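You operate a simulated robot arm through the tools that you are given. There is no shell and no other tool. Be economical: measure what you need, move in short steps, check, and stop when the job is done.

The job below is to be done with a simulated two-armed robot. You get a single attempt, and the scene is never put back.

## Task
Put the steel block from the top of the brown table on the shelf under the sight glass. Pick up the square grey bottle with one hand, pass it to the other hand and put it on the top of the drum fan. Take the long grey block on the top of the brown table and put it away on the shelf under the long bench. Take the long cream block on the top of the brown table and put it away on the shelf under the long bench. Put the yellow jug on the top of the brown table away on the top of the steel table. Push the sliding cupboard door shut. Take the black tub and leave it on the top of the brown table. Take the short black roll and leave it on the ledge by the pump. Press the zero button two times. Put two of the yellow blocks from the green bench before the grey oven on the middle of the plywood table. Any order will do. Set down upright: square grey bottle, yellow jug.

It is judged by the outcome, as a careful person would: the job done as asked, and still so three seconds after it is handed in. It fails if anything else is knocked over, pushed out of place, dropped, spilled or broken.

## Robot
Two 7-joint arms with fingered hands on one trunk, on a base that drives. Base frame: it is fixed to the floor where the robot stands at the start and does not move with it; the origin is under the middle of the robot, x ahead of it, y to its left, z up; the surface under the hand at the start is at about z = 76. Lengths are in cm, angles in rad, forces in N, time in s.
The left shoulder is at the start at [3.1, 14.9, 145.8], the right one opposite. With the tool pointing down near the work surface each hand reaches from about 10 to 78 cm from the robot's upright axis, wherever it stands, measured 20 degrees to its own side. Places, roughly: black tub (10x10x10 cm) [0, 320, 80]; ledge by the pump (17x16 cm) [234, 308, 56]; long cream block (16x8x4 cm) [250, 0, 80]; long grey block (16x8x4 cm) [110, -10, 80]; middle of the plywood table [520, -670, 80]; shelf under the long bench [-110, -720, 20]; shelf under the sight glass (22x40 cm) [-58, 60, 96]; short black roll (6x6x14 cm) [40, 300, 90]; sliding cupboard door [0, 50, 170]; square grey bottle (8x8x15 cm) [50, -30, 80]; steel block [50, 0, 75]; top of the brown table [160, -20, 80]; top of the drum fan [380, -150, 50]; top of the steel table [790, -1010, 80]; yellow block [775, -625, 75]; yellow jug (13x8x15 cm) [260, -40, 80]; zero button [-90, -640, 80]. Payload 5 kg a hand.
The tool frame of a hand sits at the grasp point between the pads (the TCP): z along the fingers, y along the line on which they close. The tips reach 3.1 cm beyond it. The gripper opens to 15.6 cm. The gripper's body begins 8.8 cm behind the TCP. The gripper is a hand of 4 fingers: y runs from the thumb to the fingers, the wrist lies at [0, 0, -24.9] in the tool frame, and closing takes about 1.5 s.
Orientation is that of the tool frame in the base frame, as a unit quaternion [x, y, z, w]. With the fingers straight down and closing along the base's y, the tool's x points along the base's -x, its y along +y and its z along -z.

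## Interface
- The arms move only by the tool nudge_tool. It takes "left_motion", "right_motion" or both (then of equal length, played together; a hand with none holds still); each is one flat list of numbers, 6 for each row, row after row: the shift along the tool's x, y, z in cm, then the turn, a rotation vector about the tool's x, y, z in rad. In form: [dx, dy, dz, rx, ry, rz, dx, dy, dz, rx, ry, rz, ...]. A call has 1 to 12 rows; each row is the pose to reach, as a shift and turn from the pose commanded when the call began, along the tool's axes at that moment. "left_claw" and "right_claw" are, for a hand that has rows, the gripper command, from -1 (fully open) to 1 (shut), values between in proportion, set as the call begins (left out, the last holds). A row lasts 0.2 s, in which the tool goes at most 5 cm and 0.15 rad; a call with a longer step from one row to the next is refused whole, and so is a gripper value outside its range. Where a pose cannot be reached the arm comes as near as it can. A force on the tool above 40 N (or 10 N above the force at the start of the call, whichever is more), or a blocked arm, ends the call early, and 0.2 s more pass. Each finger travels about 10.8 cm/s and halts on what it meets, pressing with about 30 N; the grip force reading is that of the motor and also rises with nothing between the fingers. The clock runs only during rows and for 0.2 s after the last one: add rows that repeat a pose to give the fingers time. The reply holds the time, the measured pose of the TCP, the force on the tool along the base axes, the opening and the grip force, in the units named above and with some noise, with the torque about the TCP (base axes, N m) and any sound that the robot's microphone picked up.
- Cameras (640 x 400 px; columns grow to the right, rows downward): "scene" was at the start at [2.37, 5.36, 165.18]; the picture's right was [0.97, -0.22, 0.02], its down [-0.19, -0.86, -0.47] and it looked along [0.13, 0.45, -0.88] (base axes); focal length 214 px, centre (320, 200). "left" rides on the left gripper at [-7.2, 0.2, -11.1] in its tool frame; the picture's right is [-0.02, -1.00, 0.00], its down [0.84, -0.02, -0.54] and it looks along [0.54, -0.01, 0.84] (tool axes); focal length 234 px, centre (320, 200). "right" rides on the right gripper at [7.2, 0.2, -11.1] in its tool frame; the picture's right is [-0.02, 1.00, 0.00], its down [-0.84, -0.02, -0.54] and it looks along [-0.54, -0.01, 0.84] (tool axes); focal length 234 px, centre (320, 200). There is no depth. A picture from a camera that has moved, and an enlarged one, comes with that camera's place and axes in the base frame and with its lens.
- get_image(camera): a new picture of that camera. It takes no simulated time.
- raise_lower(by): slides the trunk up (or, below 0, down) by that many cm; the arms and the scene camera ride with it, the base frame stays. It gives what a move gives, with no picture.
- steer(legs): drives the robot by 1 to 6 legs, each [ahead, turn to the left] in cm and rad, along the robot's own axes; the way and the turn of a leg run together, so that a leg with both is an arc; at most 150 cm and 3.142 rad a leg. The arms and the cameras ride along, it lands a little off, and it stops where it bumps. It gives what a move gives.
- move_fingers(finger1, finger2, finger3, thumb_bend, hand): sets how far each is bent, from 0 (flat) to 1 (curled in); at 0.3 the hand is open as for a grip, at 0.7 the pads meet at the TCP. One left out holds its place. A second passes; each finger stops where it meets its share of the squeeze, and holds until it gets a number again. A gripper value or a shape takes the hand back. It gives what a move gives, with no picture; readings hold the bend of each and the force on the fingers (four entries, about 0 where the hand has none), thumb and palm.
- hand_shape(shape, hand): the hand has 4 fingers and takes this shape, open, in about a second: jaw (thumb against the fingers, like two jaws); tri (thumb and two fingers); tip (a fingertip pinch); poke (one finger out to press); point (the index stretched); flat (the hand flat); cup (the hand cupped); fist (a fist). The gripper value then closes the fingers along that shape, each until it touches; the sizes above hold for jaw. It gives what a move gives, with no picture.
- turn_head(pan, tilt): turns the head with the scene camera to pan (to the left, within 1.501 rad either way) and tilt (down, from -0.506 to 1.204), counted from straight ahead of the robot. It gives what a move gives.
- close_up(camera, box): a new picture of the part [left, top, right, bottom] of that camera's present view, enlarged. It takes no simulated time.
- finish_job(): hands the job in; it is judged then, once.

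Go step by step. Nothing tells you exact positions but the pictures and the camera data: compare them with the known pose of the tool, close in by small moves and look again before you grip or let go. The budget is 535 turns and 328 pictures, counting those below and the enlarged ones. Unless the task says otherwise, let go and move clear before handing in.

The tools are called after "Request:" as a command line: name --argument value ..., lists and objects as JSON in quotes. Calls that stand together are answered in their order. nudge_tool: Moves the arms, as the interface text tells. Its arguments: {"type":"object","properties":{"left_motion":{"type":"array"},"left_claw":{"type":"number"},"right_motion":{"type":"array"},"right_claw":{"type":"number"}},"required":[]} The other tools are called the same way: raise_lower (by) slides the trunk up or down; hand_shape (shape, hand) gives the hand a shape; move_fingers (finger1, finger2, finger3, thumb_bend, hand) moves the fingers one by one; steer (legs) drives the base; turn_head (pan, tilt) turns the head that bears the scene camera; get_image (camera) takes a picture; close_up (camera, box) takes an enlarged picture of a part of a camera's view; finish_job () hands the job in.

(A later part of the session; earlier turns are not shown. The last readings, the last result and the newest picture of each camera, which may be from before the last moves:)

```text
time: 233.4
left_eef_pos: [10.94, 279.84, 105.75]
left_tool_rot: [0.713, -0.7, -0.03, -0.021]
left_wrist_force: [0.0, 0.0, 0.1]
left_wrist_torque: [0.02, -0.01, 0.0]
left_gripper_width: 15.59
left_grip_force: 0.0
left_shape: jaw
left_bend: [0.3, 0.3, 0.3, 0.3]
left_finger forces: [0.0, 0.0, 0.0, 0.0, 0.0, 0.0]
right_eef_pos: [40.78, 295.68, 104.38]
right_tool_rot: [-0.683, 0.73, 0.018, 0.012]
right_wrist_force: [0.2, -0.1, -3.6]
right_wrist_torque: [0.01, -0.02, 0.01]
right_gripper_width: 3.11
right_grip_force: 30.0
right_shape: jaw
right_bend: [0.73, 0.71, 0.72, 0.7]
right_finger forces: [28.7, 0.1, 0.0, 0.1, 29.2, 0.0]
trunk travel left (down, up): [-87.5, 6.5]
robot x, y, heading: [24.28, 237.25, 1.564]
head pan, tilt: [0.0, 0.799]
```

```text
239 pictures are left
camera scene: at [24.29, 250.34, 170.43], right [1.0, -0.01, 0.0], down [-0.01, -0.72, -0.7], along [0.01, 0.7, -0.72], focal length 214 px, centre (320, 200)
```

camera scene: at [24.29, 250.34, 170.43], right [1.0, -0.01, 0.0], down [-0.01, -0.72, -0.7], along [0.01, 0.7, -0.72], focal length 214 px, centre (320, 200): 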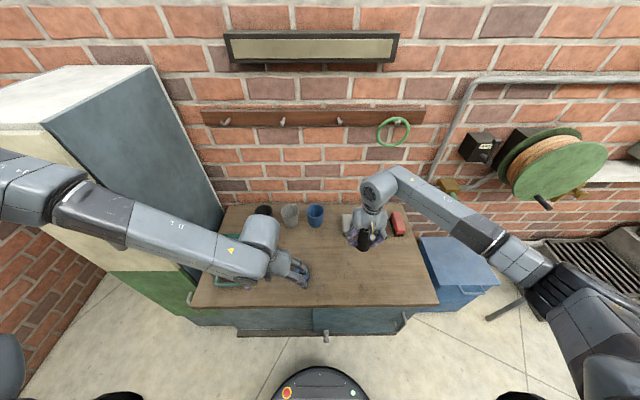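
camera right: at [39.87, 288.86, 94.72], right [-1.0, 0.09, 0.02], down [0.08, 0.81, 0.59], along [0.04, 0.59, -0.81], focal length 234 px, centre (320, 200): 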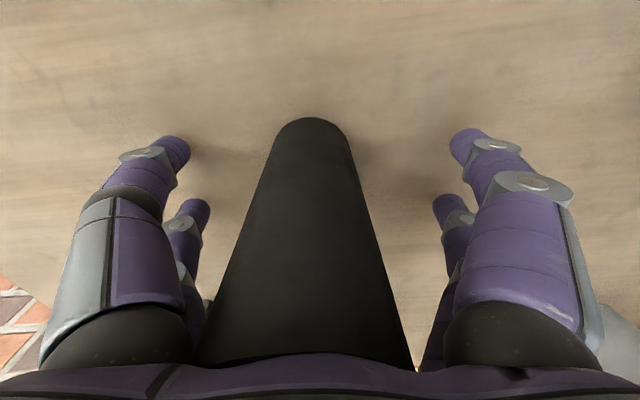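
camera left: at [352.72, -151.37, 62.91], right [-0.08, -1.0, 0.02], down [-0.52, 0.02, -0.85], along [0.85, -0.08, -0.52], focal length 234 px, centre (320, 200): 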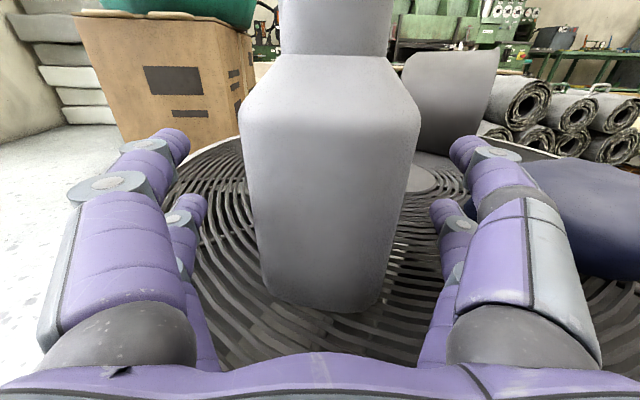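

The roll is lifted, but only one finger bears on it. I check how it sits.

Request:
get_image --camera "right"

Request:
close_up --camera "scene" --box '[320, 150, 440, 270]'

```text
238 pictures are left
camera right: at [40.3, 287.81, 115.15], right [-1.0, 0.09, 0.01], down [0.08, 0.81, 0.58], along [0.04, 0.58, -0.81], focal length 234 px, centre (320, 200)
```

right: 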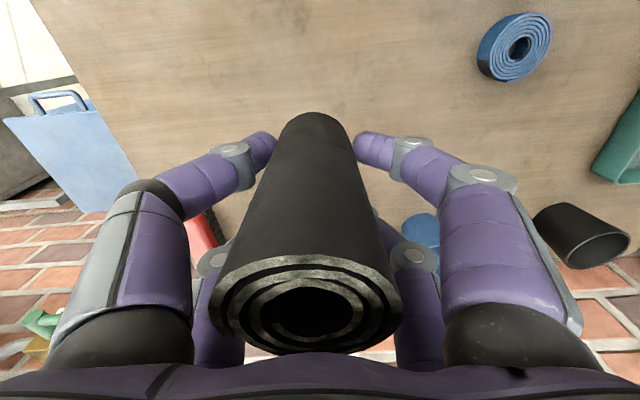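

```text
3.33 times, centred on (380, 210) of scene
camera zoom: at [24.29, 250.34, 170.43], right [1.0, -0.01, 0.0], down [-0.01, -0.72, -0.7], along [0.01, 0.7, -0.72], focal length 715 px, centre (120, 167)
```

zoom: 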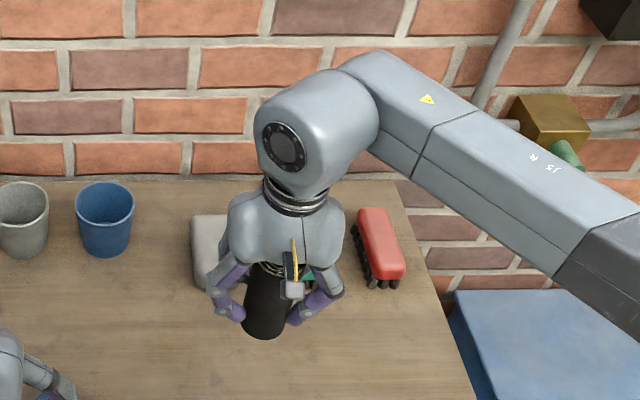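

The grip is about 2.3 cm too far back on the roll. I set it back down at the same height, shift, and re-grip.

Request:
nudge_tool --right_motion '[0, 0, 4, 0, 0, 0, 0, 0, 8, 0, 0, 0, 0, 0, 12, 0, 0, 0, 0, 0, 16, 0, 0, 0, 0, 0, 18, 0, 0, 0, 0, 0, 18.7, 0, 0, 0, 0, 0, 18.7, 0, 0, 0]'

Request:
nudge_tool --right_motion '[0, 0, 0, 0, 0, 0, 0, 0, 0, 0, 0, 0, 0, 0, 0, 0, 0, 0, 0, 0, 0, 0, 0, 0, 0, 0, 0, 0, 0, 0, 1.2, 0, 0, 0, 0, 0, 2.4, 0, 0, 0, 0, 0, 2.4, 0, 0, 0, 0, 0]' --right_claw -1

Request:
get_image --camera "right"

```text
time: 235.0
left_eef_pos: [10.98, 279.74, 105.75]
left_tool_rot: [0.713, -0.7, -0.031, -0.022]
left_wrist_force: [1.3, 0.8, -0.4]
left_wrist_torque: [0.04, -0.01, 0.0]
left_gripper_width: 15.57
left_grip_force: 0.0
left_shape: jaw
left_bend: [0.3, 0.3, 0.3, 0.3]
left_finger forces: [0.0, 0.0, 0.0, 0.0, 0.0, 0.0]
right_eef_pos: [40.66, 296.53, 85.79]
right_tool_rot: [-0.683, 0.73, 0.02, 0.012]
right_wrist_force: [-0.3, 0.0, -3.7]
right_wrist_torque: [0.02, 0.0, -0.02]
right_gripper_width: 3.1
right_grip_force: 29.4
right_shape: jaw
right_bend: [0.73, 0.71, 0.72, 0.7]
right_finger forces: [28.7, 0.0, 0.1, 0.0, 29.2, 0.0]
trunk travel left (down, up): [-87.5, 6.5]
robot x, y, heading: [24.44, 237.05, 1.564]
head pan, tilt: [0.0, 0.799]
```

```text
time: 236.8
left_eef_pos: [10.97, 279.77, 105.72]
left_tool_rot: [0.713, -0.7, -0.03, -0.022]
left_wrist_force: [-0.3, 0.3, 0.3]
left_wrist_torque: [-0.02, 0.04, 0.0]
left_gripper_width: 15.59
left_grip_force: 0.1
left_shape: jaw
left_bend: [0.3, 0.3, 0.3, 0.3]
left_finger forces: [0.0, 0.0, 0.1, 0.0, 0.0, 0.0]
right_eef_pos: [40.56, 294.23, 85.59]
right_tool_rot: [-0.684, 0.729, 0.019, 0.013]
right_wrist_force: [-0.1, -1.0, -0.1]
right_wrist_torque: [-0.01, -0.02, -0.01]
right_gripper_width: 15.61
right_grip_force: 0.1
right_shape: jaw
right_bend: [0.3, 0.3, 0.3, 0.3]
right_finger forces: [0.0, 0.0, 0.0, 0.1, 0.0, 0.0]
trunk travel left (down, up): [-87.5, 6.5]
robot x, y, heading: [24.09, 237.24, 1.559]
head pan, tilt: [0.0, 0.799]
```

```text
236 pictures are left
camera right: at [40.03, 286.41, 96.46], right [-1.0, 0.09, 0.01], down [0.08, 0.81, 0.58], along [0.04, 0.58, -0.81], focal length 234 px, centre (320, 200)
```

right: 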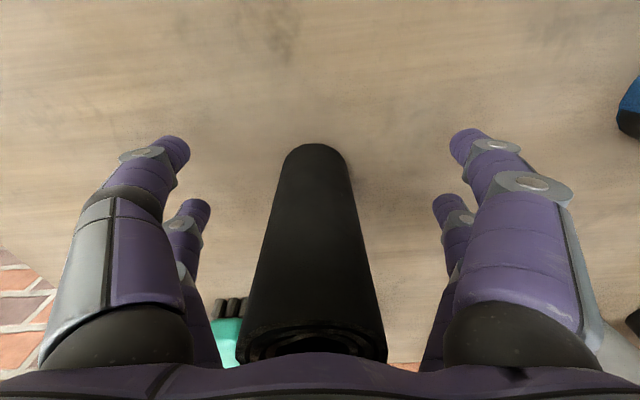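

The roll stands, now centred. I grip and lift.

Request:
nudge_tool --right_motion '[0, 0, 0, 0, 0, 0, 0, 0, 0, 0, 0, 0, 0, 0, 0, 0, 0, 0, 0, 0, 0, 0, 0, 0, 0, 0, 0, 0, 0, 0, 0, 0, 0, 0, 0, 0]' --right_claw 1

Request:
nudge_tool --right_motion '[0, 0, -3, 0, 0, 0, 0, 0, -7, 0, 0, 0, 0, 0, -11, 0, 0, 0, 0, 0, -15, 0, 0, 0, 0, 0, -19, 0, 0, 0, 0, 0, -23, 0, 0, 0, 0, 0, -27, 0, 0, 0, 0, 0, -31, 0, 0, 0, 0, 0, -34, 0, 0, 0]'

Request:
get_image --camera "right"

```text
time: 238.2
left_eef_pos: [10.93, 279.68, 105.69]
left_tool_rot: [0.712, -0.701, -0.031, -0.022]
left_wrist_force: [0.3, -0.4, 0.7]
left_wrist_torque: [-0.04, 0.02, -0.02]
left_gripper_width: 15.6
left_grip_force: 0.1
left_shape: jaw
left_bend: [0.3, 0.3, 0.3, 0.3]
left_finger forces: [0.1, 0.0, 0.0, 0.1, 0.0, 0.0]
right_eef_pos: [40.65, 294.22, 85.76]
right_tool_rot: [-0.683, 0.73, 0.019, 0.013]
right_wrist_force: [0.5, 0.6, -0.3]
right_wrist_torque: [-0.02, 0.02, 0.04]
right_gripper_width: 1.07
right_grip_force: 29.9
right_shape: jaw
right_bend: [0.7, 0.73, 0.74, 0.7]
right_finger forces: [0.0, 26.0, 25.9, 0.0, 0.0, 0.1]
trunk travel left (down, up): [-87.5, 6.5]
robot x, y, heading: [24.05, 237.09, 1.559]
head pan, tilt: [0.0, 0.799]
```

```text
time: 240.2
left_eef_pos: [10.99, 279.74, 105.76]
left_tool_rot: [0.713, -0.7, -0.03, -0.023]
left_wrist_force: [-0.7, -0.4, -0.4]
left_wrist_torque: [-0.03, -0.02, -0.01]
left_gripper_width: 15.59
left_grip_force: 0.1
left_shape: jaw
left_bend: [0.3, 0.3, 0.3, 0.3]
left_finger forces: [0.0, 0.1, 0.0, 0.0, 0.1, 0.0]
right_eef_pos: [40.6, 292.51, 119.95]
right_tool_rot: [-0.684, 0.729, 0.02, 0.013]
right_wrist_force: [-1.0, -1.0, -3.8]
right_wrist_torque: [-0.01, -0.05, 0.03]
right_gripper_width: 1.07
right_grip_force: 29.8
right_shape: jaw
right_bend: [0.7, 0.73, 0.74, 0.7]
right_finger forces: [0.0, 25.9, 26.0, 0.1, 0.1, 0.0]
trunk travel left (down, up): [-87.5, 6.5]
robot x, y, heading: [24.5, 236.94, 1.557]
head pan, tilt: [0.0, 0.799]
```

```text
235 pictures are left
camera right: at [40.18, 284.76, 130.71], right [-1.0, 0.09, 0.01], down [0.08, 0.81, 0.58], along [0.04, 0.58, -0.81], focal length 234 px, centre (320, 200)
```

right: 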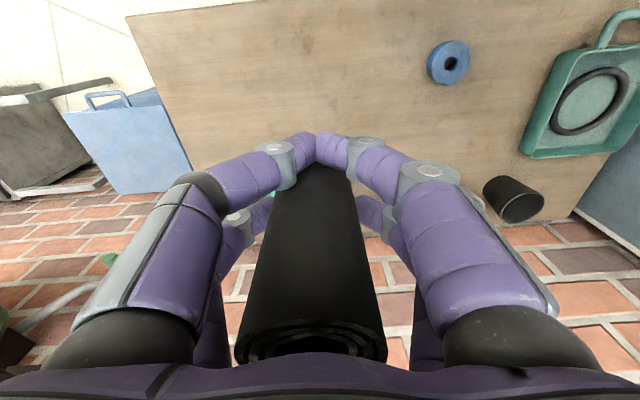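

The roll is only held by the far finger pair; the best centre is about 1.2 cm further. I set it down once more and re-grip centred.

Request:
nudge_tool --right_motion '[0, 0, 4.5, 0, 0, 0, 0, 0, 9, 0, 0, 0, 0, 0, 13.5, 0, 0, 0, 0, 0, 18, 0, 0, 0, 0, 0, 22.5, 0, 0, 0, 0, 0, 27, 0, 0, 0, 0, 0, 31, 0, 0, 0, 0, 0, 33.5, 0, 0, 0, 0, 0, 34.1, 0, 0, 0, 0, 0, 34.1, 0, 0, 0]'

Request:
nudge_tool --right_motion '[0, 0, 0, 0, 0, 0, 0, 0, 0, 0, 0, 0, 0, 0, 0, 0, 0, 0, 0, 0, 0, 0, 0, 0, 0, 0, 0, 0, 0, 0, -0.6, 0, 0, 0, 0, 0, -1.2, 0, 0, 0, 0, 0, -1.2, 0, 0, 0, 0, 0]' --right_claw -1

Request:
nudge_tool --right_motion '[0, 0, 0, 0, 0, 0, 0, 0, 0, 0, 0, 0, 0, 0, 0, 0, 0, 0, 0, 0, 0, 0, 0, 0, 0, 0, 0, 0, 0, 0, 0, 0, 0, 0, 0, 0]' --right_claw 1

```text
time: 242.4
left_eef_pos: [10.9, 279.78, 105.83]
left_tool_rot: [0.713, -0.7, -0.031, -0.022]
left_wrist_force: [0.7, 0.0, -0.4]
left_wrist_torque: [0.01, 0.0, -0.02]
left_gripper_width: 15.61
left_grip_force: 0.0
left_shape: jaw
left_bend: [0.3, 0.3, 0.3, 0.3]
left_finger forces: [0.0, 0.0, 0.1, 0.0, 0.0, 0.0]
right_eef_pos: [40.42, 294.37, 85.53]
right_tool_rot: [-0.683, 0.73, 0.021, 0.013]
right_wrist_force: [1.2, 2.0, 0.9]
right_wrist_torque: [0.02, -0.05, 0.01]
right_gripper_width: 1.09
right_grip_force: 30.1
right_shape: jaw
right_bend: [0.7, 0.73, 0.74, 0.7]
right_finger forces: [0.0, 26.2, 26.5, 0.1, 0.0, 0.0]
trunk travel left (down, up): [-87.5, 6.5]
robot x, y, heading: [24.12, 236.83, 1.56]
head pan, tilt: [0.0, 0.799]
```

```text
time: 244.2
left_eef_pos: [10.95, 279.71, 105.73]
left_tool_rot: [0.713, -0.7, -0.031, -0.022]
left_wrist_force: [-0.1, -0.4, 0.0]
left_wrist_torque: [-0.02, 0.01, 0.0]
left_gripper_width: 15.6
left_grip_force: 0.0
left_shape: jaw
left_bend: [0.3, 0.3, 0.3, 0.3]
left_finger forces: [0.1, 0.0, 0.0, 0.0, 0.0, 0.0]
right_eef_pos: [40.52, 295.37, 85.67]
right_tool_rot: [-0.683, 0.73, 0.019, 0.013]
right_wrist_force: [0.0, -0.4, -0.2]
right_wrist_torque: [0.01, 0.01, -0.03]
right_gripper_width: 15.59
right_grip_force: 0.1
right_shape: jaw
right_bend: [0.3, 0.3, 0.3, 0.3]
right_finger forces: [0.1, 0.1, 0.0, 0.0, 0.1, 0.1]
trunk travel left (down, up): [-87.5, 6.5]
robot x, y, heading: [24.43, 237.44, 1.562]
head pan, tilt: [0.0, 0.799]
```

```text
time: 245.6
left_eef_pos: [10.98, 279.77, 105.68]
left_tool_rot: [0.713, -0.7, -0.031, -0.022]
left_wrist_force: [0.0, 0.0, 0.8]
left_wrist_torque: [0.0, -0.01, -0.01]
left_gripper_width: 15.59
left_grip_force: 0.0
left_shape: jaw
left_bend: [0.3, 0.3, 0.3, 0.3]
left_finger forces: [0.1, 0.0, 0.0, 0.1, 0.0, 0.0]
right_eef_pos: [40.5, 295.39, 85.67]
right_tool_rot: [-0.683, 0.73, 0.02, 0.013]
right_wrist_force: [-0.2, 1.1, -1.3]
right_wrist_torque: [-0.02, -0.06, 0.02]
right_gripper_width: 3.26
right_grip_force: 29.7
right_shape: jaw
right_bend: [0.73, 0.73, 0.74, 0.7]
right_finger forces: [27.4, 27.4, 26.0, 0.0, 23.4, 0.0]
trunk travel left (down, up): [-87.5, 6.5]
robot x, y, heading: [23.96, 236.99, 1.563]
head pan, tilt: [0.0, 0.799]
```

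All fingers now hold the roll. I lift it high and back, and then approach for the tub.

Request:
nudge_tool --right_motion '[0, 0, -4, 0, 0, 0, 0, 0, -8, 0, 0, 0, 0, 0, -12.5, 0, 0, 0, 1, 0, -17, 0, 0, 0, 2, 0, -21.5, 0, 0, 0, 3, 0, -26, 0, 0, 0, 4, -1, -30.5, 0, 0, 0, 6, -2, -34.5, 0, 0, 0, 8, -3, -38.5, 0, 0, 0, 10, -4, -42.5, 0, 0, 0, 12, -5, -46, 0, 0, 0, 12, -5, -46, 0, 0, 0]'

Request:
steer --legs '[[0, 0.3]]'

Request:
turn_head --pan 0 --tilt 0.7

Request:
get_image --camera "scene"

Request:
get_image --camera "left"

```text
time: 248.2
left_eef_pos: [11.0, 279.86, 105.73]
left_tool_rot: [0.713, -0.701, -0.029, -0.022]
left_wrist_force: [0.5, -0.6, 0.0]
left_wrist_torque: [-0.02, -0.01, -0.01]
left_gripper_width: 15.61
left_grip_force: 0.0
left_shape: jaw
left_bend: [0.3, 0.3, 0.3, 0.3]
left_finger forces: [0.0, 0.1, 0.0, 0.0, 0.1, 0.0]
right_eef_pos: [45.14, 281.01, 130.85]
right_tool_rot: [-0.683, 0.73, 0.019, 0.013]
right_wrist_force: [-0.8, 0.6, -3.4]
right_wrist_torque: [-0.03, 0.01, -0.03]
right_gripper_width: 3.19
right_grip_force: 30.1
right_shape: jaw
right_bend: [0.73, 0.73, 0.74, 0.7]
right_finger forces: [28.6, 29.1, 26.8, 0.0, 23.4, 0.0]
trunk travel left (down, up): [-87.5, 6.5]
robot x, y, heading: [24.01, 237.31, 1.564]
head pan, tilt: [0.0, 0.799]
```

```text
time: 249.6
left_eef_pos: [-1.03, 274.04, 105.82]
left_tool_rot: [0.811, -0.584, -0.034, -0.017]
left_wrist_force: [-0.3, 0.0, 0.0]
left_wrist_torque: [0.03, 0.01, 0.0]
left_gripper_width: 15.59
left_grip_force: 0.1
left_shape: jaw
left_bend: [0.3, 0.3, 0.3, 0.3]
left_finger forces: [0.0, 0.1, 0.1, 0.1, 0.1, 0.0]
right_eef_pos: [31.28, 285.3, 130.85]
right_tool_rot: [0.786, -0.618, -0.021, -0.009]
right_wrist_force: [0.0, -0.2, -2.6]
right_wrist_torque: [-0.04, 0.02, 0.01]
right_gripper_width: 3.17
right_grip_force: 30.5
right_shape: jaw
right_bend: [0.73, 0.73, 0.74, 0.7]
right_finger forces: [28.5, 29.1, 26.8, 0.1, 23.6, 0.1]
trunk travel left (down, up): [-87.5, 6.5]
robot x, y, heading: [24.06, 237.32, 1.86]
head pan, tilt: [0.0, 0.799]
```

```text
time: 250.2
left_eef_pos: [-1.12, 273.94, 105.74]
left_tool_rot: [0.811, -0.584, -0.034, -0.017]
left_wrist_force: [0.0, -0.1, -0.3]
left_wrist_torque: [-0.03, -0.02, 0.03]
left_gripper_width: 15.58
left_grip_force: 0.0
left_shape: jaw
left_bend: [0.3, 0.3, 0.3, 0.3]
left_finger forces: [0.1, 0.0, 0.1, 0.1, 0.0, 0.0]
right_eef_pos: [31.22, 285.3, 130.71]
right_tool_rot: [0.786, -0.618, -0.021, -0.01]
right_wrist_force: [-0.4, 0.8, -3.9]
right_wrist_torque: [0.01, 0.03, 0.0]
right_gripper_width: 3.2
right_grip_force: 29.9
right_shape: jaw
right_bend: [0.73, 0.73, 0.74, 0.7]
right_finger forces: [28.5, 29.0, 26.9, 0.1, 23.5, 0.1]
trunk travel left (down, up): [-87.5, 6.5]
robot x, y, heading: [24.41, 237.56, 1.863]
head pan, tilt: [0.0, 0.7]
```

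```text
234 pictures are left
camera scene: at [20.29, 250.17, 171.25], right [0.96, 0.29, 0.0], down [0.19, -0.62, -0.76], along [-0.22, 0.73, -0.64], focal length 214 px, centre (320, 200)
```

scene: 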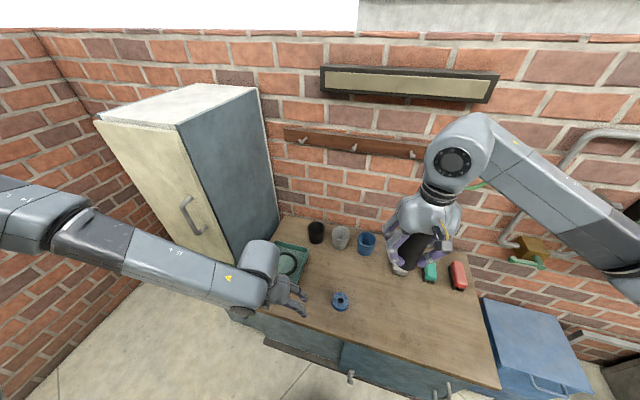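

```text
233 pictures are left
camera left: at [-3.15, 280.05, 117.33], right [0.94, 0.34, -0.01], down [0.3, -0.82, 0.48], along [0.15, -0.45, -0.88], focal length 234 px, centre (320, 200)
```

left: 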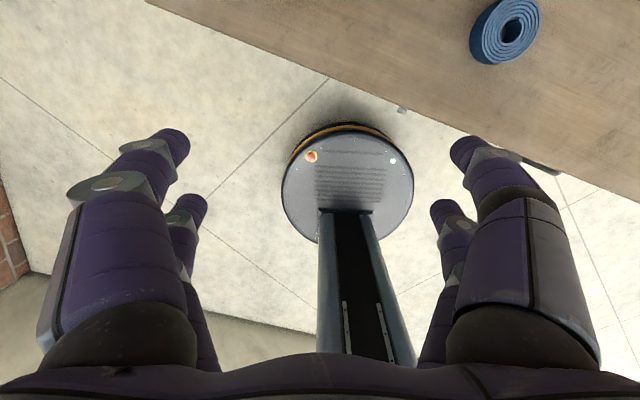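

Tub centre is near (−4.5, 323.5). I move in 11 cm, raise the left hand and turn it 90° so the fingers close front-to-back clear of the other cups.

Request:
steer --legs '[[11, 0]]'

Request:
nudge_tool --left_motion '[0, 0, -4, 0, 0, 0.14, 0, 0, -8, 0, 0, 0.28, 0, 0, -12, 0, 0, 0.42, 0, 0, -16, 0, 0, 0.56, 0, 0, -20, 0, 0, 0.7, 0, 0, -20, 0, 0, 0.84, 0, 0, -20, 0, 0, 0.98, 0, 0, -20, 0, 0, 1.12, 0, 0, -20, 0, 0, 1.26, 0, 0, -20, 0, 0, 1.4, 0, 0, -20, 0, 0, 1.54, 0, 0, -20, 0, 0, 1.54]'

```text
time: 251.4
left_eef_pos: [-4.15, 283.94, 105.99]
left_tool_rot: [0.811, -0.584, -0.035, -0.019]
left_wrist_force: [0.6, -0.5, 0.8]
left_wrist_torque: [0.06, 0.06, 0.02]
left_gripper_width: 15.61
left_grip_force: 0.1
left_shape: jaw
left_bend: [0.3, 0.3, 0.3, 0.3]
left_finger forces: [0.0, 0.0, 0.1, 0.0, 0.0, 0.0]
right_eef_pos: [28.16, 295.11, 131.01]
right_tool_rot: [0.786, -0.618, -0.023, -0.011]
right_wrist_force: [-0.1, -0.4, -3.6]
right_wrist_torque: [0.04, 0.03, 0.0]
right_gripper_width: 3.21
right_grip_force: 29.8
right_shape: jaw
right_bend: [0.73, 0.73, 0.74, 0.7]
right_finger forces: [28.5, 29.1, 26.9, 0.0, 23.5, 0.1]
trunk travel left (down, up): [-87.5, 6.5]
robot x, y, heading: [20.84, 247.7, 1.863]
head pan, tilt: [0.0, 0.7]
```

```text
time: 254.0
left_eef_pos: [13.72, 281.95, 117.68]
left_tool_rot: [-0.183, 0.982, 0.041, 0.022]
left_wrist_force: [0.5, -0.5, 0.8]
left_wrist_torque: [0.01, 0.03, -0.01]
left_gripper_width: 15.57
left_grip_force: 0.0
left_shape: jaw
left_bend: [0.3, 0.3, 0.3, 0.3]
left_finger forces: [0.0, 0.0, 0.1, 0.0, 0.0, 0.0]
left hand out of reach, approached as far as the arm can: row 1, 2, 3, 4, 5, 6, 7, 8, 9, 10, 11, 12
right_eef_pos: [27.96, 295.68, 130.78]
right_tool_rot: [0.786, -0.618, -0.02, -0.009]
right_wrist_force: [0.7, 0.4, -3.2]
right_wrist_torque: [-0.01, -0.02, -0.02]
right_gripper_width: 3.15
right_grip_force: 30.0
right_shape: jaw
right_bend: [0.73, 0.73, 0.74, 0.7]
right_finger forces: [29.1, 29.5, 27.3, 0.0, 24.0, 0.1]
trunk travel left (down, up): [-87.5, 6.5]
robot x, y, heading: [20.9, 247.74, 1.862]
head pan, tilt: [0.0, 0.7]
```

The left arm bent inward awkwardly. I move it left and forward towards the tub and see if it follows.

Request:
nudge_tool --left_motion '[2.27, 4.09, 0, 0, 0, 0, 4.54, 8.18, 0, 0, 0, 0, 6.8, 12.3, 0, 0, 0, 0, 9.1, 16.4, 0, 0, 0, 0, 11.3, 20.4, 0, 0, 0, 0, 9.8, 24.4, 0, 0, 0, 0, 8.2, 28.4, 0, 0, 0, 0, 8.2, 28.4, 0, 0, 0, 0]'

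Request:
get_image --camera "scene"

```text
time: 256.0
left_eef_pos: [17.44, 286.73, 121.79]
left_tool_rot: [-0.183, 0.982, 0.044, 0.026]
left_wrist_force: [-0.6, 0.1, 0.0]
left_wrist_torque: [0.01, -0.02, 0.02]
left_gripper_width: 15.59
left_grip_force: 0.1
left_shape: jaw
left_bend: [0.3, 0.3, 0.3, 0.3]
left_finger forces: [0.0, 0.0, 0.0, 0.0, 0.0, 0.1]
left hand out of reach, approached as far as the arm can: row 1, 2, 3, 4, 5, 6, 7, 8
right_eef_pos: [27.98, 295.56, 130.8]
right_tool_rot: [0.786, -0.618, -0.02, -0.011]
right_wrist_force: [-0.8, -0.8, -2.9]
right_wrist_torque: [0.01, 0.0, -0.05]
right_gripper_width: 3.19
right_grip_force: 30.2
right_shape: jaw
right_bend: [0.73, 0.73, 0.74, 0.7]
right_finger forces: [29.2, 29.7, 27.2, 0.0, 23.9, 0.0]
trunk travel left (down, up): [-87.5, 6.5]
robot x, y, heading: [21.19, 247.66, 1.862]
head pan, tilt: [0.0, 0.7]
stopped in row 8 (left hand): the arm was blocked; the commanded pose is now the measured one
```

```text
232 pictures are left
camera scene: at [17.09, 260.53, 171.26], right [0.96, 0.28, 0.0], down [0.18, -0.62, -0.76], along [-0.21, 0.73, -0.64], focal length 214 px, centre (320, 200)
```

scene: 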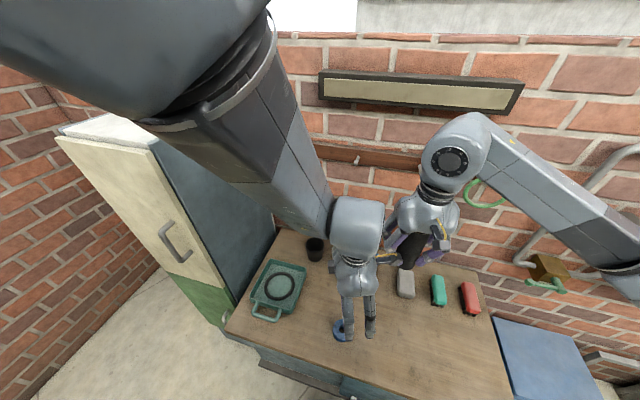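

The +90° turn drives the left elbow up and into the right arm. I turn the wrist back.

Request:
nudge_tool --left_motion '[0.5, 0, 0, 0, 0, -0.14, 1, 0, 0, 0, 0, -0.28, 1.5, 0, 0, 0, 0, -0.42, 2, 0, 0, 0, 0, -0.56, 3, 0, 0, 0, 0, -0.7, 4, 0, 0, 0, 0, -0.84, 5, 0, 0, 0, 0, -0.98, 6, 0, 0, 0, 0, -1.12, 7, 0, 0, 0, 0, -1.26, 8, 0, 0, 0, 0, -1.4, 9, 0, 0, 0, 0, -1.54, 10, 0, 0, 0, 0, -1.57]'

Request:
get_image --camera "scene"

```text
time: 256.9
left_eef_pos: [17.67, 286.11, 120.9]
left_tool_rot: [-0.377, 0.925, 0.032, 0.037]
left_wrist_force: [-1.9, -3.3, -0.5]
left_wrist_torque: [0.47, -0.26, -0.09]
left_gripper_width: 15.61
left_grip_force: 0.0
left_shape: jaw
left_bend: [0.3, 0.3, 0.3, 0.3]
left_finger forces: [0.0, 0.1, 0.0, 0.1, 0.0, 0.0]
left hand out of reach, approached as far as the arm can: row 2, 3, 4
right_eef_pos: [28.34, 296.36, 130.87]
right_tool_rot: [0.78, -0.625, -0.021, -0.014]
right_wrist_force: [1.9, 4.1, -2.9]
right_wrist_torque: [-0.19, 0.14, -0.11]
right_gripper_width: 3.09
right_grip_force: 29.9
right_shape: jaw
right_bend: [0.72, 0.73, 0.73, 0.7]
right_finger forces: [34.6, 31.2, 31.3, 0.1, 25.0, 0.0]
trunk travel left (down, up): [-87.5, 6.5]
robot x, y, heading: [21.25, 247.76, 1.866]
head pan, tilt: [0.0, 0.7]
stopped in row 4 (right hand): the force on the tool passed its limit at 46 N (the readings are from after the stop); the commanded pose is now the measured one
```

```text
231 pictures are left
camera scene: at [17.2, 260.73, 171.25], right [0.96, 0.29, 0.0], down [0.19, -0.62, -0.76], along [-0.22, 0.73, -0.65], focal length 214 px, centre (320, 200)
```

scene: 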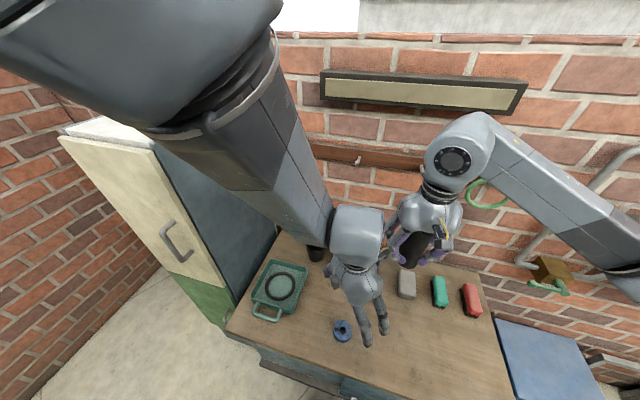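

The hands touch; I move the right hand away to the right first.

Request:
nudge_tool --right_motion '[0, -3, 0, 0, 0, 0, 0, -6, 0, 0, 0, 0, 0, -9.5, 0, 0, 0, 0, 0, -13, 0, 0, 0, 0, 0, -16, 0, 0, 0, 0, 0, -16, 0, 0, 0, 0]'

Request:
nudge_tool --left_motion '[0, 0, 0, 0, 0, -0.14, 0, 0, 0, 0, 0, -0.28, 0, 0, 0, 0, 0, -0.42, 0, 0, 0, 0, 0, -0.56, 0, 0, 0, 0, 0, -0.7, 0, 0, 0, 0, 0, -0.84, 0, 0, 0, 0, 0, -0.98, 0, 0, 0, 0, 0, -1.12, 0, 0, 0, 0, 0, -1.18]'

Request:
get_image --camera "scene"

```text
time: 258.3
left_eef_pos: [17.76, 286.21, 120.86]
left_tool_rot: [-0.378, 0.924, 0.033, 0.038]
left_wrist_force: [0.5, -0.2, -0.3]
left_wrist_torque: [-0.05, 0.03, -0.02]
left_gripper_width: 15.61
left_grip_force: 0.1
left_shape: jaw
left_bend: [0.3, 0.3, 0.3, 0.3]
left_finger forces: [0.0, 0.1, 0.0, 0.0, 0.1, 0.0]
right_eef_pos: [43.81, 299.76, 131.0]
right_tool_rot: [0.781, -0.624, -0.023, -0.014]
right_wrist_force: [-0.7, -0.2, -3.2]
right_wrist_torque: [-0.03, -0.01, -0.01]
right_gripper_width: 3.08
right_grip_force: 30.2
right_shape: jaw
right_bend: [0.72, 0.73, 0.73, 0.7]
right_finger forces: [34.5, 31.6, 31.4, 0.1, 25.1, 0.1]
trunk travel left (down, up): [-87.5, 6.5]
robot x, y, heading: [20.81, 247.69, 1.863]
head pan, tilt: [0.0, 0.7]
```

```text
time: 260.3
left_eef_pos: [17.58, 286.09, 120.7]
left_tool_rot: [0.828, -0.558, -0.006, -0.05]
left_wrist_force: [0.5, -1.0, -0.9]
left_wrist_torque: [-0.02, -0.01, -0.01]
left_gripper_width: 15.59
left_grip_force: 0.1
left_shape: jaw
left_bend: [0.3, 0.3, 0.3, 0.3]
left_finger forces: [0.1, 0.1, 0.0, 0.0, 0.1, 0.0]
right_eef_pos: [43.86, 299.55, 130.98]
right_tool_rot: [0.78, -0.625, -0.023, -0.014]
right_wrist_force: [0.4, 0.5, -2.4]
right_wrist_torque: [0.0, 0.01, 0.0]
right_gripper_width: 3.08
right_grip_force: 29.8
right_shape: jaw
right_bend: [0.72, 0.73, 0.73, 0.7]
right_finger forces: [34.6, 31.7, 31.4, 0.1, 25.2, 0.0]
trunk travel left (down, up): [-87.5, 6.5]
robot x, y, heading: [20.95, 247.96, 1.863]
head pan, tilt: [0.0, 0.7]
```

```text
230 pictures are left
camera scene: at [17.14, 260.63, 171.26], right [0.96, 0.29, 0.0], down [0.19, -0.62, -0.76], along [-0.22, 0.73, -0.64], focal length 214 px, centre (320, 200)
```

scene: 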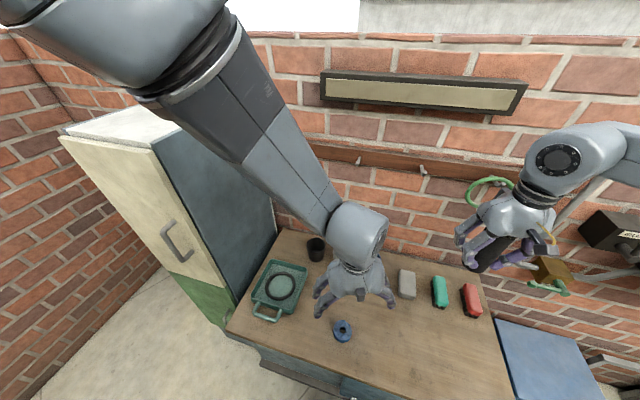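

Orientation is back to normal. I move the left hand out over the tub, with the opening slightly narrowed to clear the neighbouring cup.

Request:
nudge_tool --left_motion '[-4.3, 0.64, 0, 0, 0, 0, -8.6, 1.3, 0, 0, 0, 0, -12.9, 1.9, 0, 0, 0, 0, -17.2, 2.6, 0, 0, 0, 0, -21.5, 3.2, 0, 0, 0, 0, -25.8, 3.8, 0, 0, 0, 0, -30, 4.5, 0, 0, 0, 0, -34.3, 5.1, 0, 0, 0, 0, -38.6, 5.8, 0, 0, 0, 0, -43, 6.4, 0, 0, 0, 0, -43, 6.4, 0, 0, 0, 0]' --left_claw -0.6

Request:
get_image --camera "scene"

Request:
get_image --camera "left"

```text
time: 262.7
left_eef_pos: [-4.72, 323.32, 123.27]
left_tool_rot: [0.828, -0.559, -0.008, -0.048]
left_wrist_force: [-0.4, 0.0, -0.4]
left_wrist_torque: [0.01, -0.03, -0.02]
left_gripper_width: 12.5
left_grip_force: 0.0
left_shape: jaw
left_bend: [0.25, 0.25, 0.26, 0.47]
left_finger forces: [0.0, 0.0, 0.0, 0.0, 0.0, 0.1]
right_eef_pos: [43.67, 299.67, 130.99]
right_tool_rot: [0.781, -0.624, -0.024, -0.014]
right_wrist_force: [0.7, -0.6, -3.7]
right_wrist_torque: [-0.02, 0.02, -0.02]
right_gripper_width: 3.1
right_grip_force: 29.8
right_shape: jaw
right_bend: [0.72, 0.73, 0.73, 0.7]
right_finger forces: [34.7, 31.7, 31.5, 0.0, 25.2, 0.0]
trunk travel left (down, up): [-87.5, 6.5]
robot x, y, heading: [21.0, 247.33, 1.865]
head pan, tilt: [0.0, 0.7]
```

```text
229 pictures are left
camera scene: at [17.13, 260.6, 171.26], right [0.96, 0.29, 0.0], down [0.19, -0.62, -0.76], along [-0.22, 0.73, -0.64], focal length 214 px, centre (320, 200)
```

scene: 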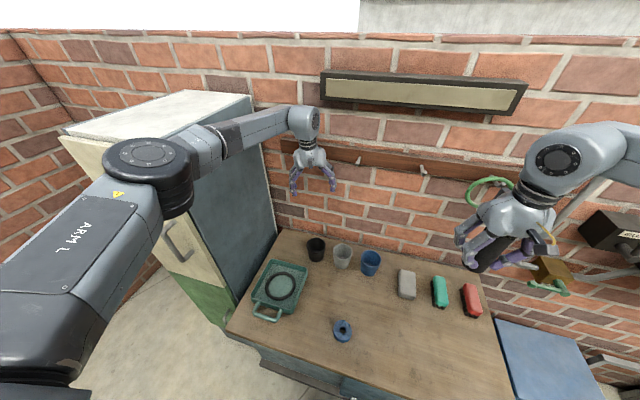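

```text
228 pictures are left
camera left: at [-8.04, 329.08, 134.7], right [0.92, 0.39, 0.07], down [0.31, -0.82, 0.49], along [0.25, -0.42, -0.87], focal length 234 px, centre (320, 200)
```

left: 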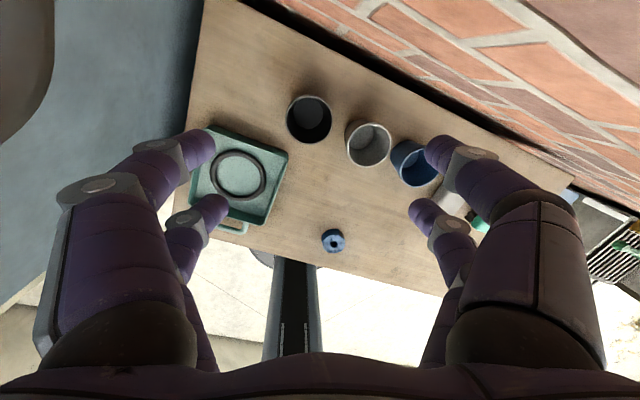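

The arm reaches well now and the view shows the tub at about (−3.6, 322). I lower the trunk 25 cm, keeping above everything.

Request:
raise_lower --by -25

Request:
get_image --camera "left"

Request:
get_image --camera "scene"

```text
time: 265.2
left_eef_pos: [-4.57, 323.38, 98.21]
left_tool_rot: [0.828, -0.558, -0.006, -0.049]
left_wrist_force: [0.1, 0.0, 0.3]
left_wrist_torque: [0.0, -0.01, -0.02]
left_gripper_width: 12.47
left_grip_force: 0.0
left_shape: jaw
left_bend: [0.25, 0.25, 0.26, 0.47]
left_finger forces: [0.0, 0.0, 0.0, 0.0, 0.0, 0.0]
right_eef_pos: [43.76, 299.81, 106.15]
right_tool_rot: [0.781, -0.624, -0.024, -0.014]
right_wrist_force: [-0.1, 0.3, -2.6]
right_wrist_torque: [0.0, 0.01, -0.02]
right_gripper_width: 3.08
right_grip_force: 30.4
right_shape: jaw
right_bend: [0.72, 0.73, 0.73, 0.7]
right_finger forces: [34.7, 31.8, 31.6, 0.1, 25.2, 0.1]
trunk travel left (down, up): [-62.5, 31.5]
robot x, y, heading: [20.76, 247.74, 1.864]
head pan, tilt: [0.0, 0.7]
```

```text
227 pictures are left
camera left: at [-8.04, 329.07, 109.73], right [0.92, 0.39, 0.08], down [0.31, -0.82, 0.49], along [0.25, -0.42, -0.87], focal length 234 px, centre (320, 200)
```

left: 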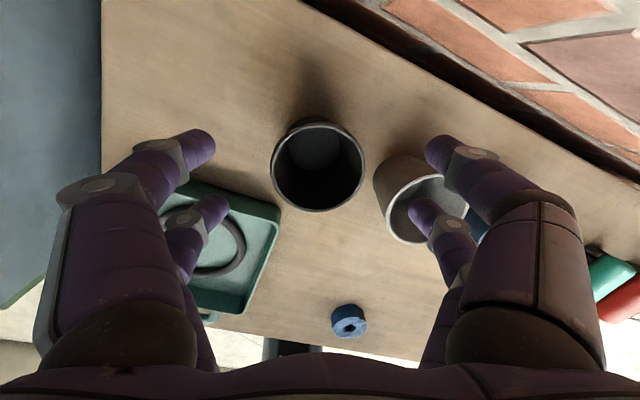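

```text
226 pictures are left
camera scene: at [17.12, 260.59, 146.26], right [0.96, 0.29, 0.0], down [0.19, -0.62, -0.76], along [-0.22, 0.73, -0.64], focal length 214 px, centre (320, 200)
```

scene: 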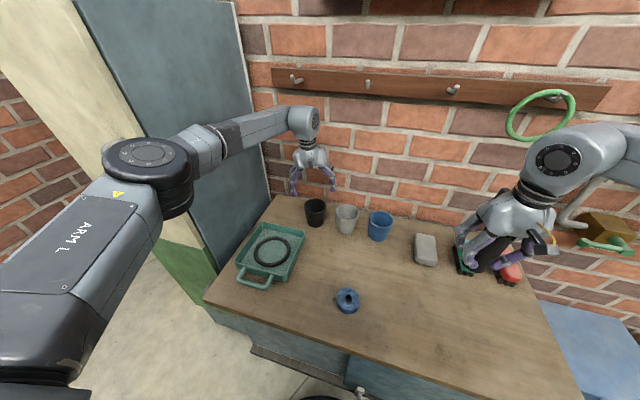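

The grey cup is only 2 cm from the tub, so I must turn the hand. I try +60° here, at safe height, with the arm extended.

Request:
nudge_tool --left_motion '[0, 0, 0, 0, 0, 0.14, 0, 0, 0, 0, 0, 0.28, 0, 0, 0, 0, 0, 0.42, 0, 0, 0, 0, 0, 0.56, 0, 0, 0, 0, 0, 0.7, 0, 0, 0, 0, 0, 0.84, 0, 0, 0, 0, 0, 0.98, 0, 0, 0, 0, 0, 1.12, 0, 0, 0, 0, 0, 1.2]'

Request:
get_image --camera "left"

Request:
get_image --camera "scene"

```text
time: 267.2
left_eef_pos: [-4.72, 323.47, 98.15]
left_tool_rot: [-0.368, 0.929, 0.034, 0.036]
left_wrist_force: [0.3, -0.1, -0.2]
left_wrist_torque: [0.01, -0.02, 0.02]
left_gripper_width: 12.48
left_grip_force: 0.0
left_shape: jaw
left_bend: [0.25, 0.25, 0.26, 0.47]
left_finger forces: [0.0, 0.0, 0.0, 0.0, 0.1, 0.0]
right_eef_pos: [43.67, 299.61, 105.94]
right_tool_rot: [0.781, -0.624, -0.022, -0.014]
right_wrist_force: [0.6, -0.3, -3.4]
right_wrist_torque: [-0.01, 0.05, 0.01]
right_gripper_width: 3.09
right_grip_force: 30.1
right_shape: jaw
right_bend: [0.72, 0.73, 0.73, 0.7]
right_finger forces: [34.8, 31.8, 31.6, 0.0, 25.1, 0.0]
trunk travel left (down, up): [-62.5, 31.5]
robot x, y, heading: [21.35, 247.32, 1.864]
head pan, tilt: [0.0, 0.7]
```

```text
225 pictures are left
camera left: at [-0.02, 327.5, 109.87], right [0.7, -0.71, -0.03], down [-0.62, -0.63, 0.46], along [-0.35, -0.3, -0.89], focal length 234 px, centre (320, 200)
```

left: 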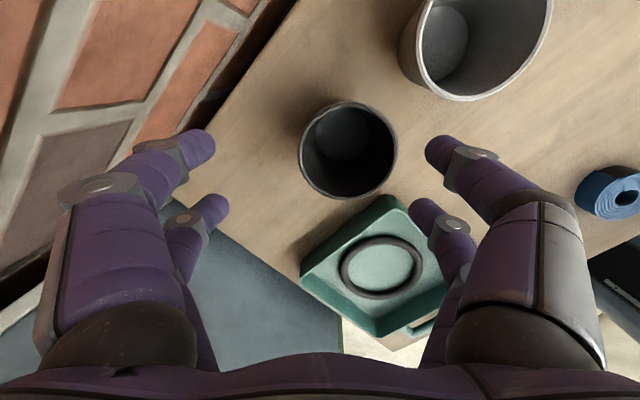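

```text
224 pictures are left
camera scene: at [17.12, 260.62, 146.25], right [0.96, 0.29, 0.0], down [0.19, -0.62, -0.76], along [-0.22, 0.73, -0.64], focal length 214 px, centre (320, 200)
```

scene: 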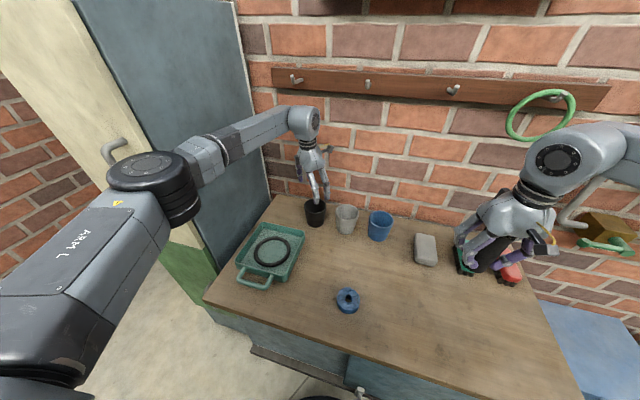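

Good: the fingers now straddle in clear directions. I align to the tub centre and lower.

Request:
nudge_tool --left_motion '[0.3, -2.5, 0, 0, 0, 0, 0.3, -2.5, 4, 0, 0, 0, 0.3, -2.5, 8, 0, 0, 0, 0.3, -2.5, 12, 0, 0, 0, 0.3, -2.5, 15, 0, 0, 0, 0.3, -2.5, 15, 0, 0, 0]'

Request:
get_image --camera "left"

```text
time: 268.6
left_eef_pos: [-2.47, 322.59, 83.65]
left_tool_rot: [-0.368, 0.928, 0.035, 0.038]
left_wrist_force: [-3.4, 0.6, 12.9]
left_wrist_torque: [-0.97, -0.39, -0.18]
left_gripper_width: 12.44
left_grip_force: 0.0
left_shape: jaw
left_bend: [0.25, 0.25, 0.23, 0.47]
left_finger forces: [0.0, 0.0, 13.5, 0.0, 0.0, 0.1]
right_eef_pos: [43.79, 299.55, 106.01]
right_tool_rot: [0.781, -0.624, -0.023, -0.014]
right_wrist_force: [0.8, 0.2, -2.8]
right_wrist_torque: [-0.02, 0.03, -0.01]
right_gripper_width: 3.08
right_grip_force: 30.2
right_shape: jaw
right_bend: [0.72, 0.73, 0.73, 0.7]
right_finger forces: [34.8, 31.8, 31.6, 0.0, 25.2, 0.0]
trunk travel left (down, up): [-62.5, 31.5]
robot x, y, heading: [20.84, 247.39, 1.863]
head pan, tilt: [0.0, 0.7]
```

```text
223 pictures are left
camera left: at [2.12, 326.69, 95.32], right [0.7, -0.71, -0.03], down [-0.62, -0.64, 0.46], along [-0.35, -0.3, -0.89], focal length 234 px, centre (320, 200)
```

left: 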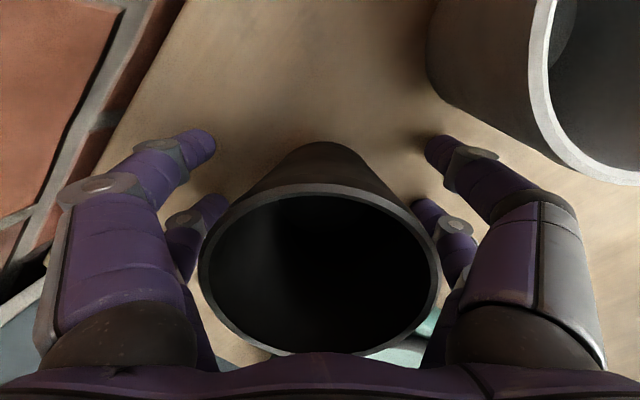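

One finger touches the rim; the tub is about 2.5 cm further along tool x. I lift, shift, and lower again.

Request:
nudge_tool --left_motion '[0, 0, -4, 0, 0, 0, 0, 0, -6, 0, 0, 0, 2.5, 0, -6, 0, 0, 0, 2.5, 0, -6, 0, 0, 0]'

Request:
get_image --camera "left"

```text
time: 269.6
left_eef_pos: [-4.6, 320.35, 89.0]
left_tool_rot: [-0.368, 0.929, 0.033, 0.037]
left_wrist_force: [1.0, -1.0, -0.2]
left_wrist_torque: [-0.01, 0.0, 0.0]
left_gripper_width: 12.49
left_grip_force: 0.0
left_shape: jaw
left_bend: [0.25, 0.25, 0.25, 0.47]
left_finger forces: [0.0, 0.0, 0.1, 0.0, 0.0, 0.0]
right_eef_pos: [43.87, 299.64, 105.94]
right_tool_rot: [0.781, -0.624, -0.023, -0.014]
right_wrist_force: [0.4, -0.4, -2.8]
right_wrist_torque: [0.0, 0.05, 0.0]
right_gripper_width: 3.08
right_grip_force: 30.4
right_shape: jaw
right_bend: [0.72, 0.73, 0.73, 0.7]
right_finger forces: [34.9, 31.7, 31.7, 0.0, 25.3, 0.1]
trunk travel left (down, up): [-62.5, 31.5]
robot x, y, heading: [21.24, 247.93, 1.866]
head pan, tilt: [0.0, 0.7]
```

```text
222 pictures are left
camera left: at [0.05, 324.53, 100.8], right [0.7, -0.71, -0.03], down [-0.62, -0.63, 0.46], along [-0.35, -0.31, -0.89], focal length 234 px, centre (320, 200)
```

left: 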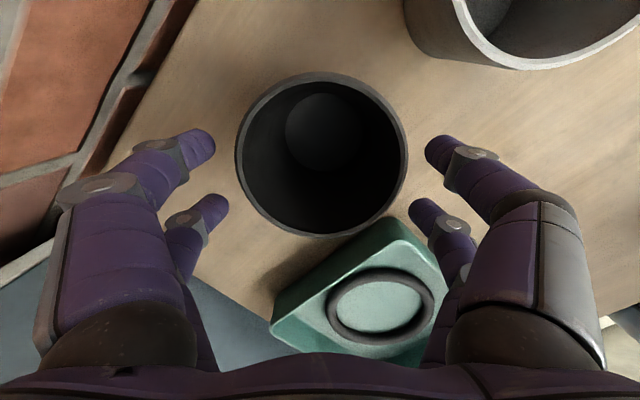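

The tub centre is really near (−3, 321.9), rim z≈88; the opening was just too tight. I open fully, shift back and lower.

Request:
nudge_tool --left_motion '[-1.1, 0, -1, 0, 0, 0, -2.2, 0, -1, 0, 0, 0, -2.2, 0, 0, 0, 0, 0, -2.2, 0, 2, 0, 0, 0, -2.2, 0, 4, 0, 0, 0, -2.2, 0, 5.8, 0, 0, 0, -2.2, 0, 5.8, 0, 0, 0]' --left_claw -1

Request:
get_image --camera "left"

```text
time: 271.2
left_eef_pos: [-2.95, 322.52, 83.56]
left_tool_rot: [-0.368, 0.928, 0.035, 0.037]
left_wrist_force: [-0.7, 0.5, 3.4]
left_wrist_torque: [-0.28, -0.16, -0.06]
left_gripper_width: 15.6
left_grip_force: 0.0
left_shape: jaw
left_bend: [0.3, 0.3, 0.29, 0.3]
left_finger forces: [0.0, 0.1, 3.9, 0.1, 0.0, 0.0]
right_eef_pos: [43.78, 299.63, 105.97]
right_tool_rot: [0.781, -0.624, -0.023, -0.014]
right_wrist_force: [-0.5, 0.7, -4.3]
right_wrist_torque: [0.01, 0.0, -0.02]
right_gripper_width: 3.06
right_grip_force: 29.9
right_shape: jaw
right_bend: [0.72, 0.73, 0.73, 0.7]
right_finger forces: [34.9, 32.0, 31.7, 0.1, 25.2, 0.0]
trunk travel left (down, up): [-62.5, 31.5]
robot x, y, heading: [21.09, 247.74, 1.865]
head pan, tilt: [0.0, 0.7]
```

```text
221 pictures are left
camera left: at [1.74, 326.7, 95.17], right [0.7, -0.71, -0.03], down [-0.62, -0.64, 0.46], along [-0.35, -0.3, -0.89], focal length 234 px, centre (320, 200)
```

left: 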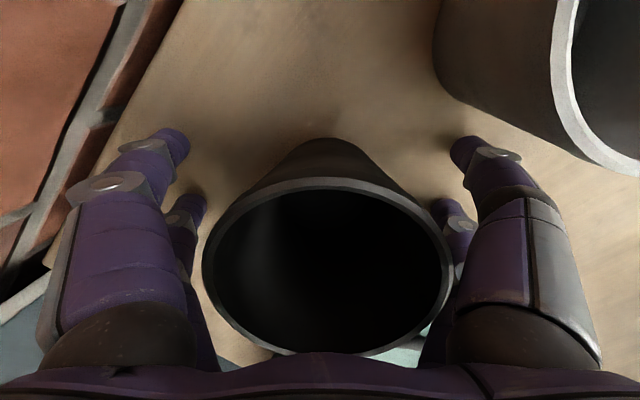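

The lowest fingertip seems to be touching the cabinet top itself (z≈80). I raise a little and close on the tub.

Request:
nudge_tool --left_motion '[0, 0.2, -0.6, 0, 0, 0, 0, 0.2, -0.6, 0, 0, 0]'

Request:
nudge_tool --left_motion '[0, 0, 0, 0, 0, 0, 0, 0, 0, 0, 0, 0, 0, 0, 0, 0, 0, 0, 0, 0, 0, 0, 0, 0, 0, 0, 0, 0, 0, 0, 0, 0, 0, 0, 0, 0]' --left_claw 1

Request:
get_image --camera "left"

```text
time: 271.8
left_eef_pos: [-2.97, 322.55, 84.05]
left_tool_rot: [-0.369, 0.928, 0.033, 0.036]
left_wrist_force: [0.2, 0.0, 0.4]
left_wrist_torque: [-0.01, 0.01, 0.01]
left_gripper_width: 15.58
left_grip_force: 0.1
left_shape: jaw
left_bend: [0.3, 0.3, 0.3, 0.3]
left_finger forces: [0.1, 0.1, 0.0, 0.1, 0.0, 0.0]
right_eef_pos: [43.7, 299.58, 105.87]
right_tool_rot: [0.781, -0.624, -0.023, -0.014]
right_wrist_force: [0.2, -0.6, -3.4]
right_wrist_torque: [-0.02, 0.0, 0.04]
right_gripper_width: 3.1
right_grip_force: 30.1
right_shape: jaw
right_bend: [0.72, 0.73, 0.73, 0.7]
right_finger forces: [34.9, 31.9, 31.7, 0.0, 25.3, 0.0]
trunk travel left (down, up): [-62.5, 31.5]
robot x, y, heading: [21.03, 247.78, 1.865]
head pan, tilt: [0.0, 0.7]
```

```text
time: 273.2
left_eef_pos: [-2.87, 322.68, 84.05]
left_tool_rot: [-0.369, 0.928, 0.034, 0.037]
left_wrist_force: [-0.4, 0.6, 5.0]
left_wrist_torque: [-0.13, 0.18, -0.03]
left_gripper_width: 4.12
left_grip_force: 29.5
left_shape: jaw
left_bend: [0.74, 0.74, 0.73, 0.72]
left_finger forces: [29.8, 35.6, 35.4, 0.0, 27.4, 0.0]
right_eef_pos: [43.83, 299.55, 105.97]
right_tool_rot: [0.781, -0.624, -0.024, -0.015]
right_wrist_force: [0.4, -0.4, -2.7]
right_wrist_torque: [-0.05, -0.01, 0.0]
right_gripper_width: 3.06
right_grip_force: 30.1
right_shape: jaw
right_bend: [0.72, 0.73, 0.73, 0.7]
right_finger forces: [34.9, 31.9, 31.7, 0.1, 25.3, 0.1]
trunk travel left (down, up): [-62.5, 31.5]
robot x, y, heading: [21.14, 247.45, 1.865]
head pan, tilt: [0.0, 0.7]
```

```text
220 pictures are left
camera left: at [1.65, 326.73, 95.81], right [0.7, -0.71, -0.03], down [-0.62, -0.64, 0.46], along [-0.35, -0.3, -0.89], focal length 234 px, centre (320, 200)
```

left: 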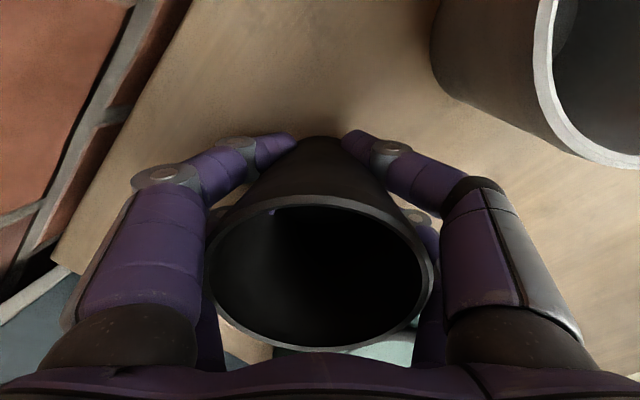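

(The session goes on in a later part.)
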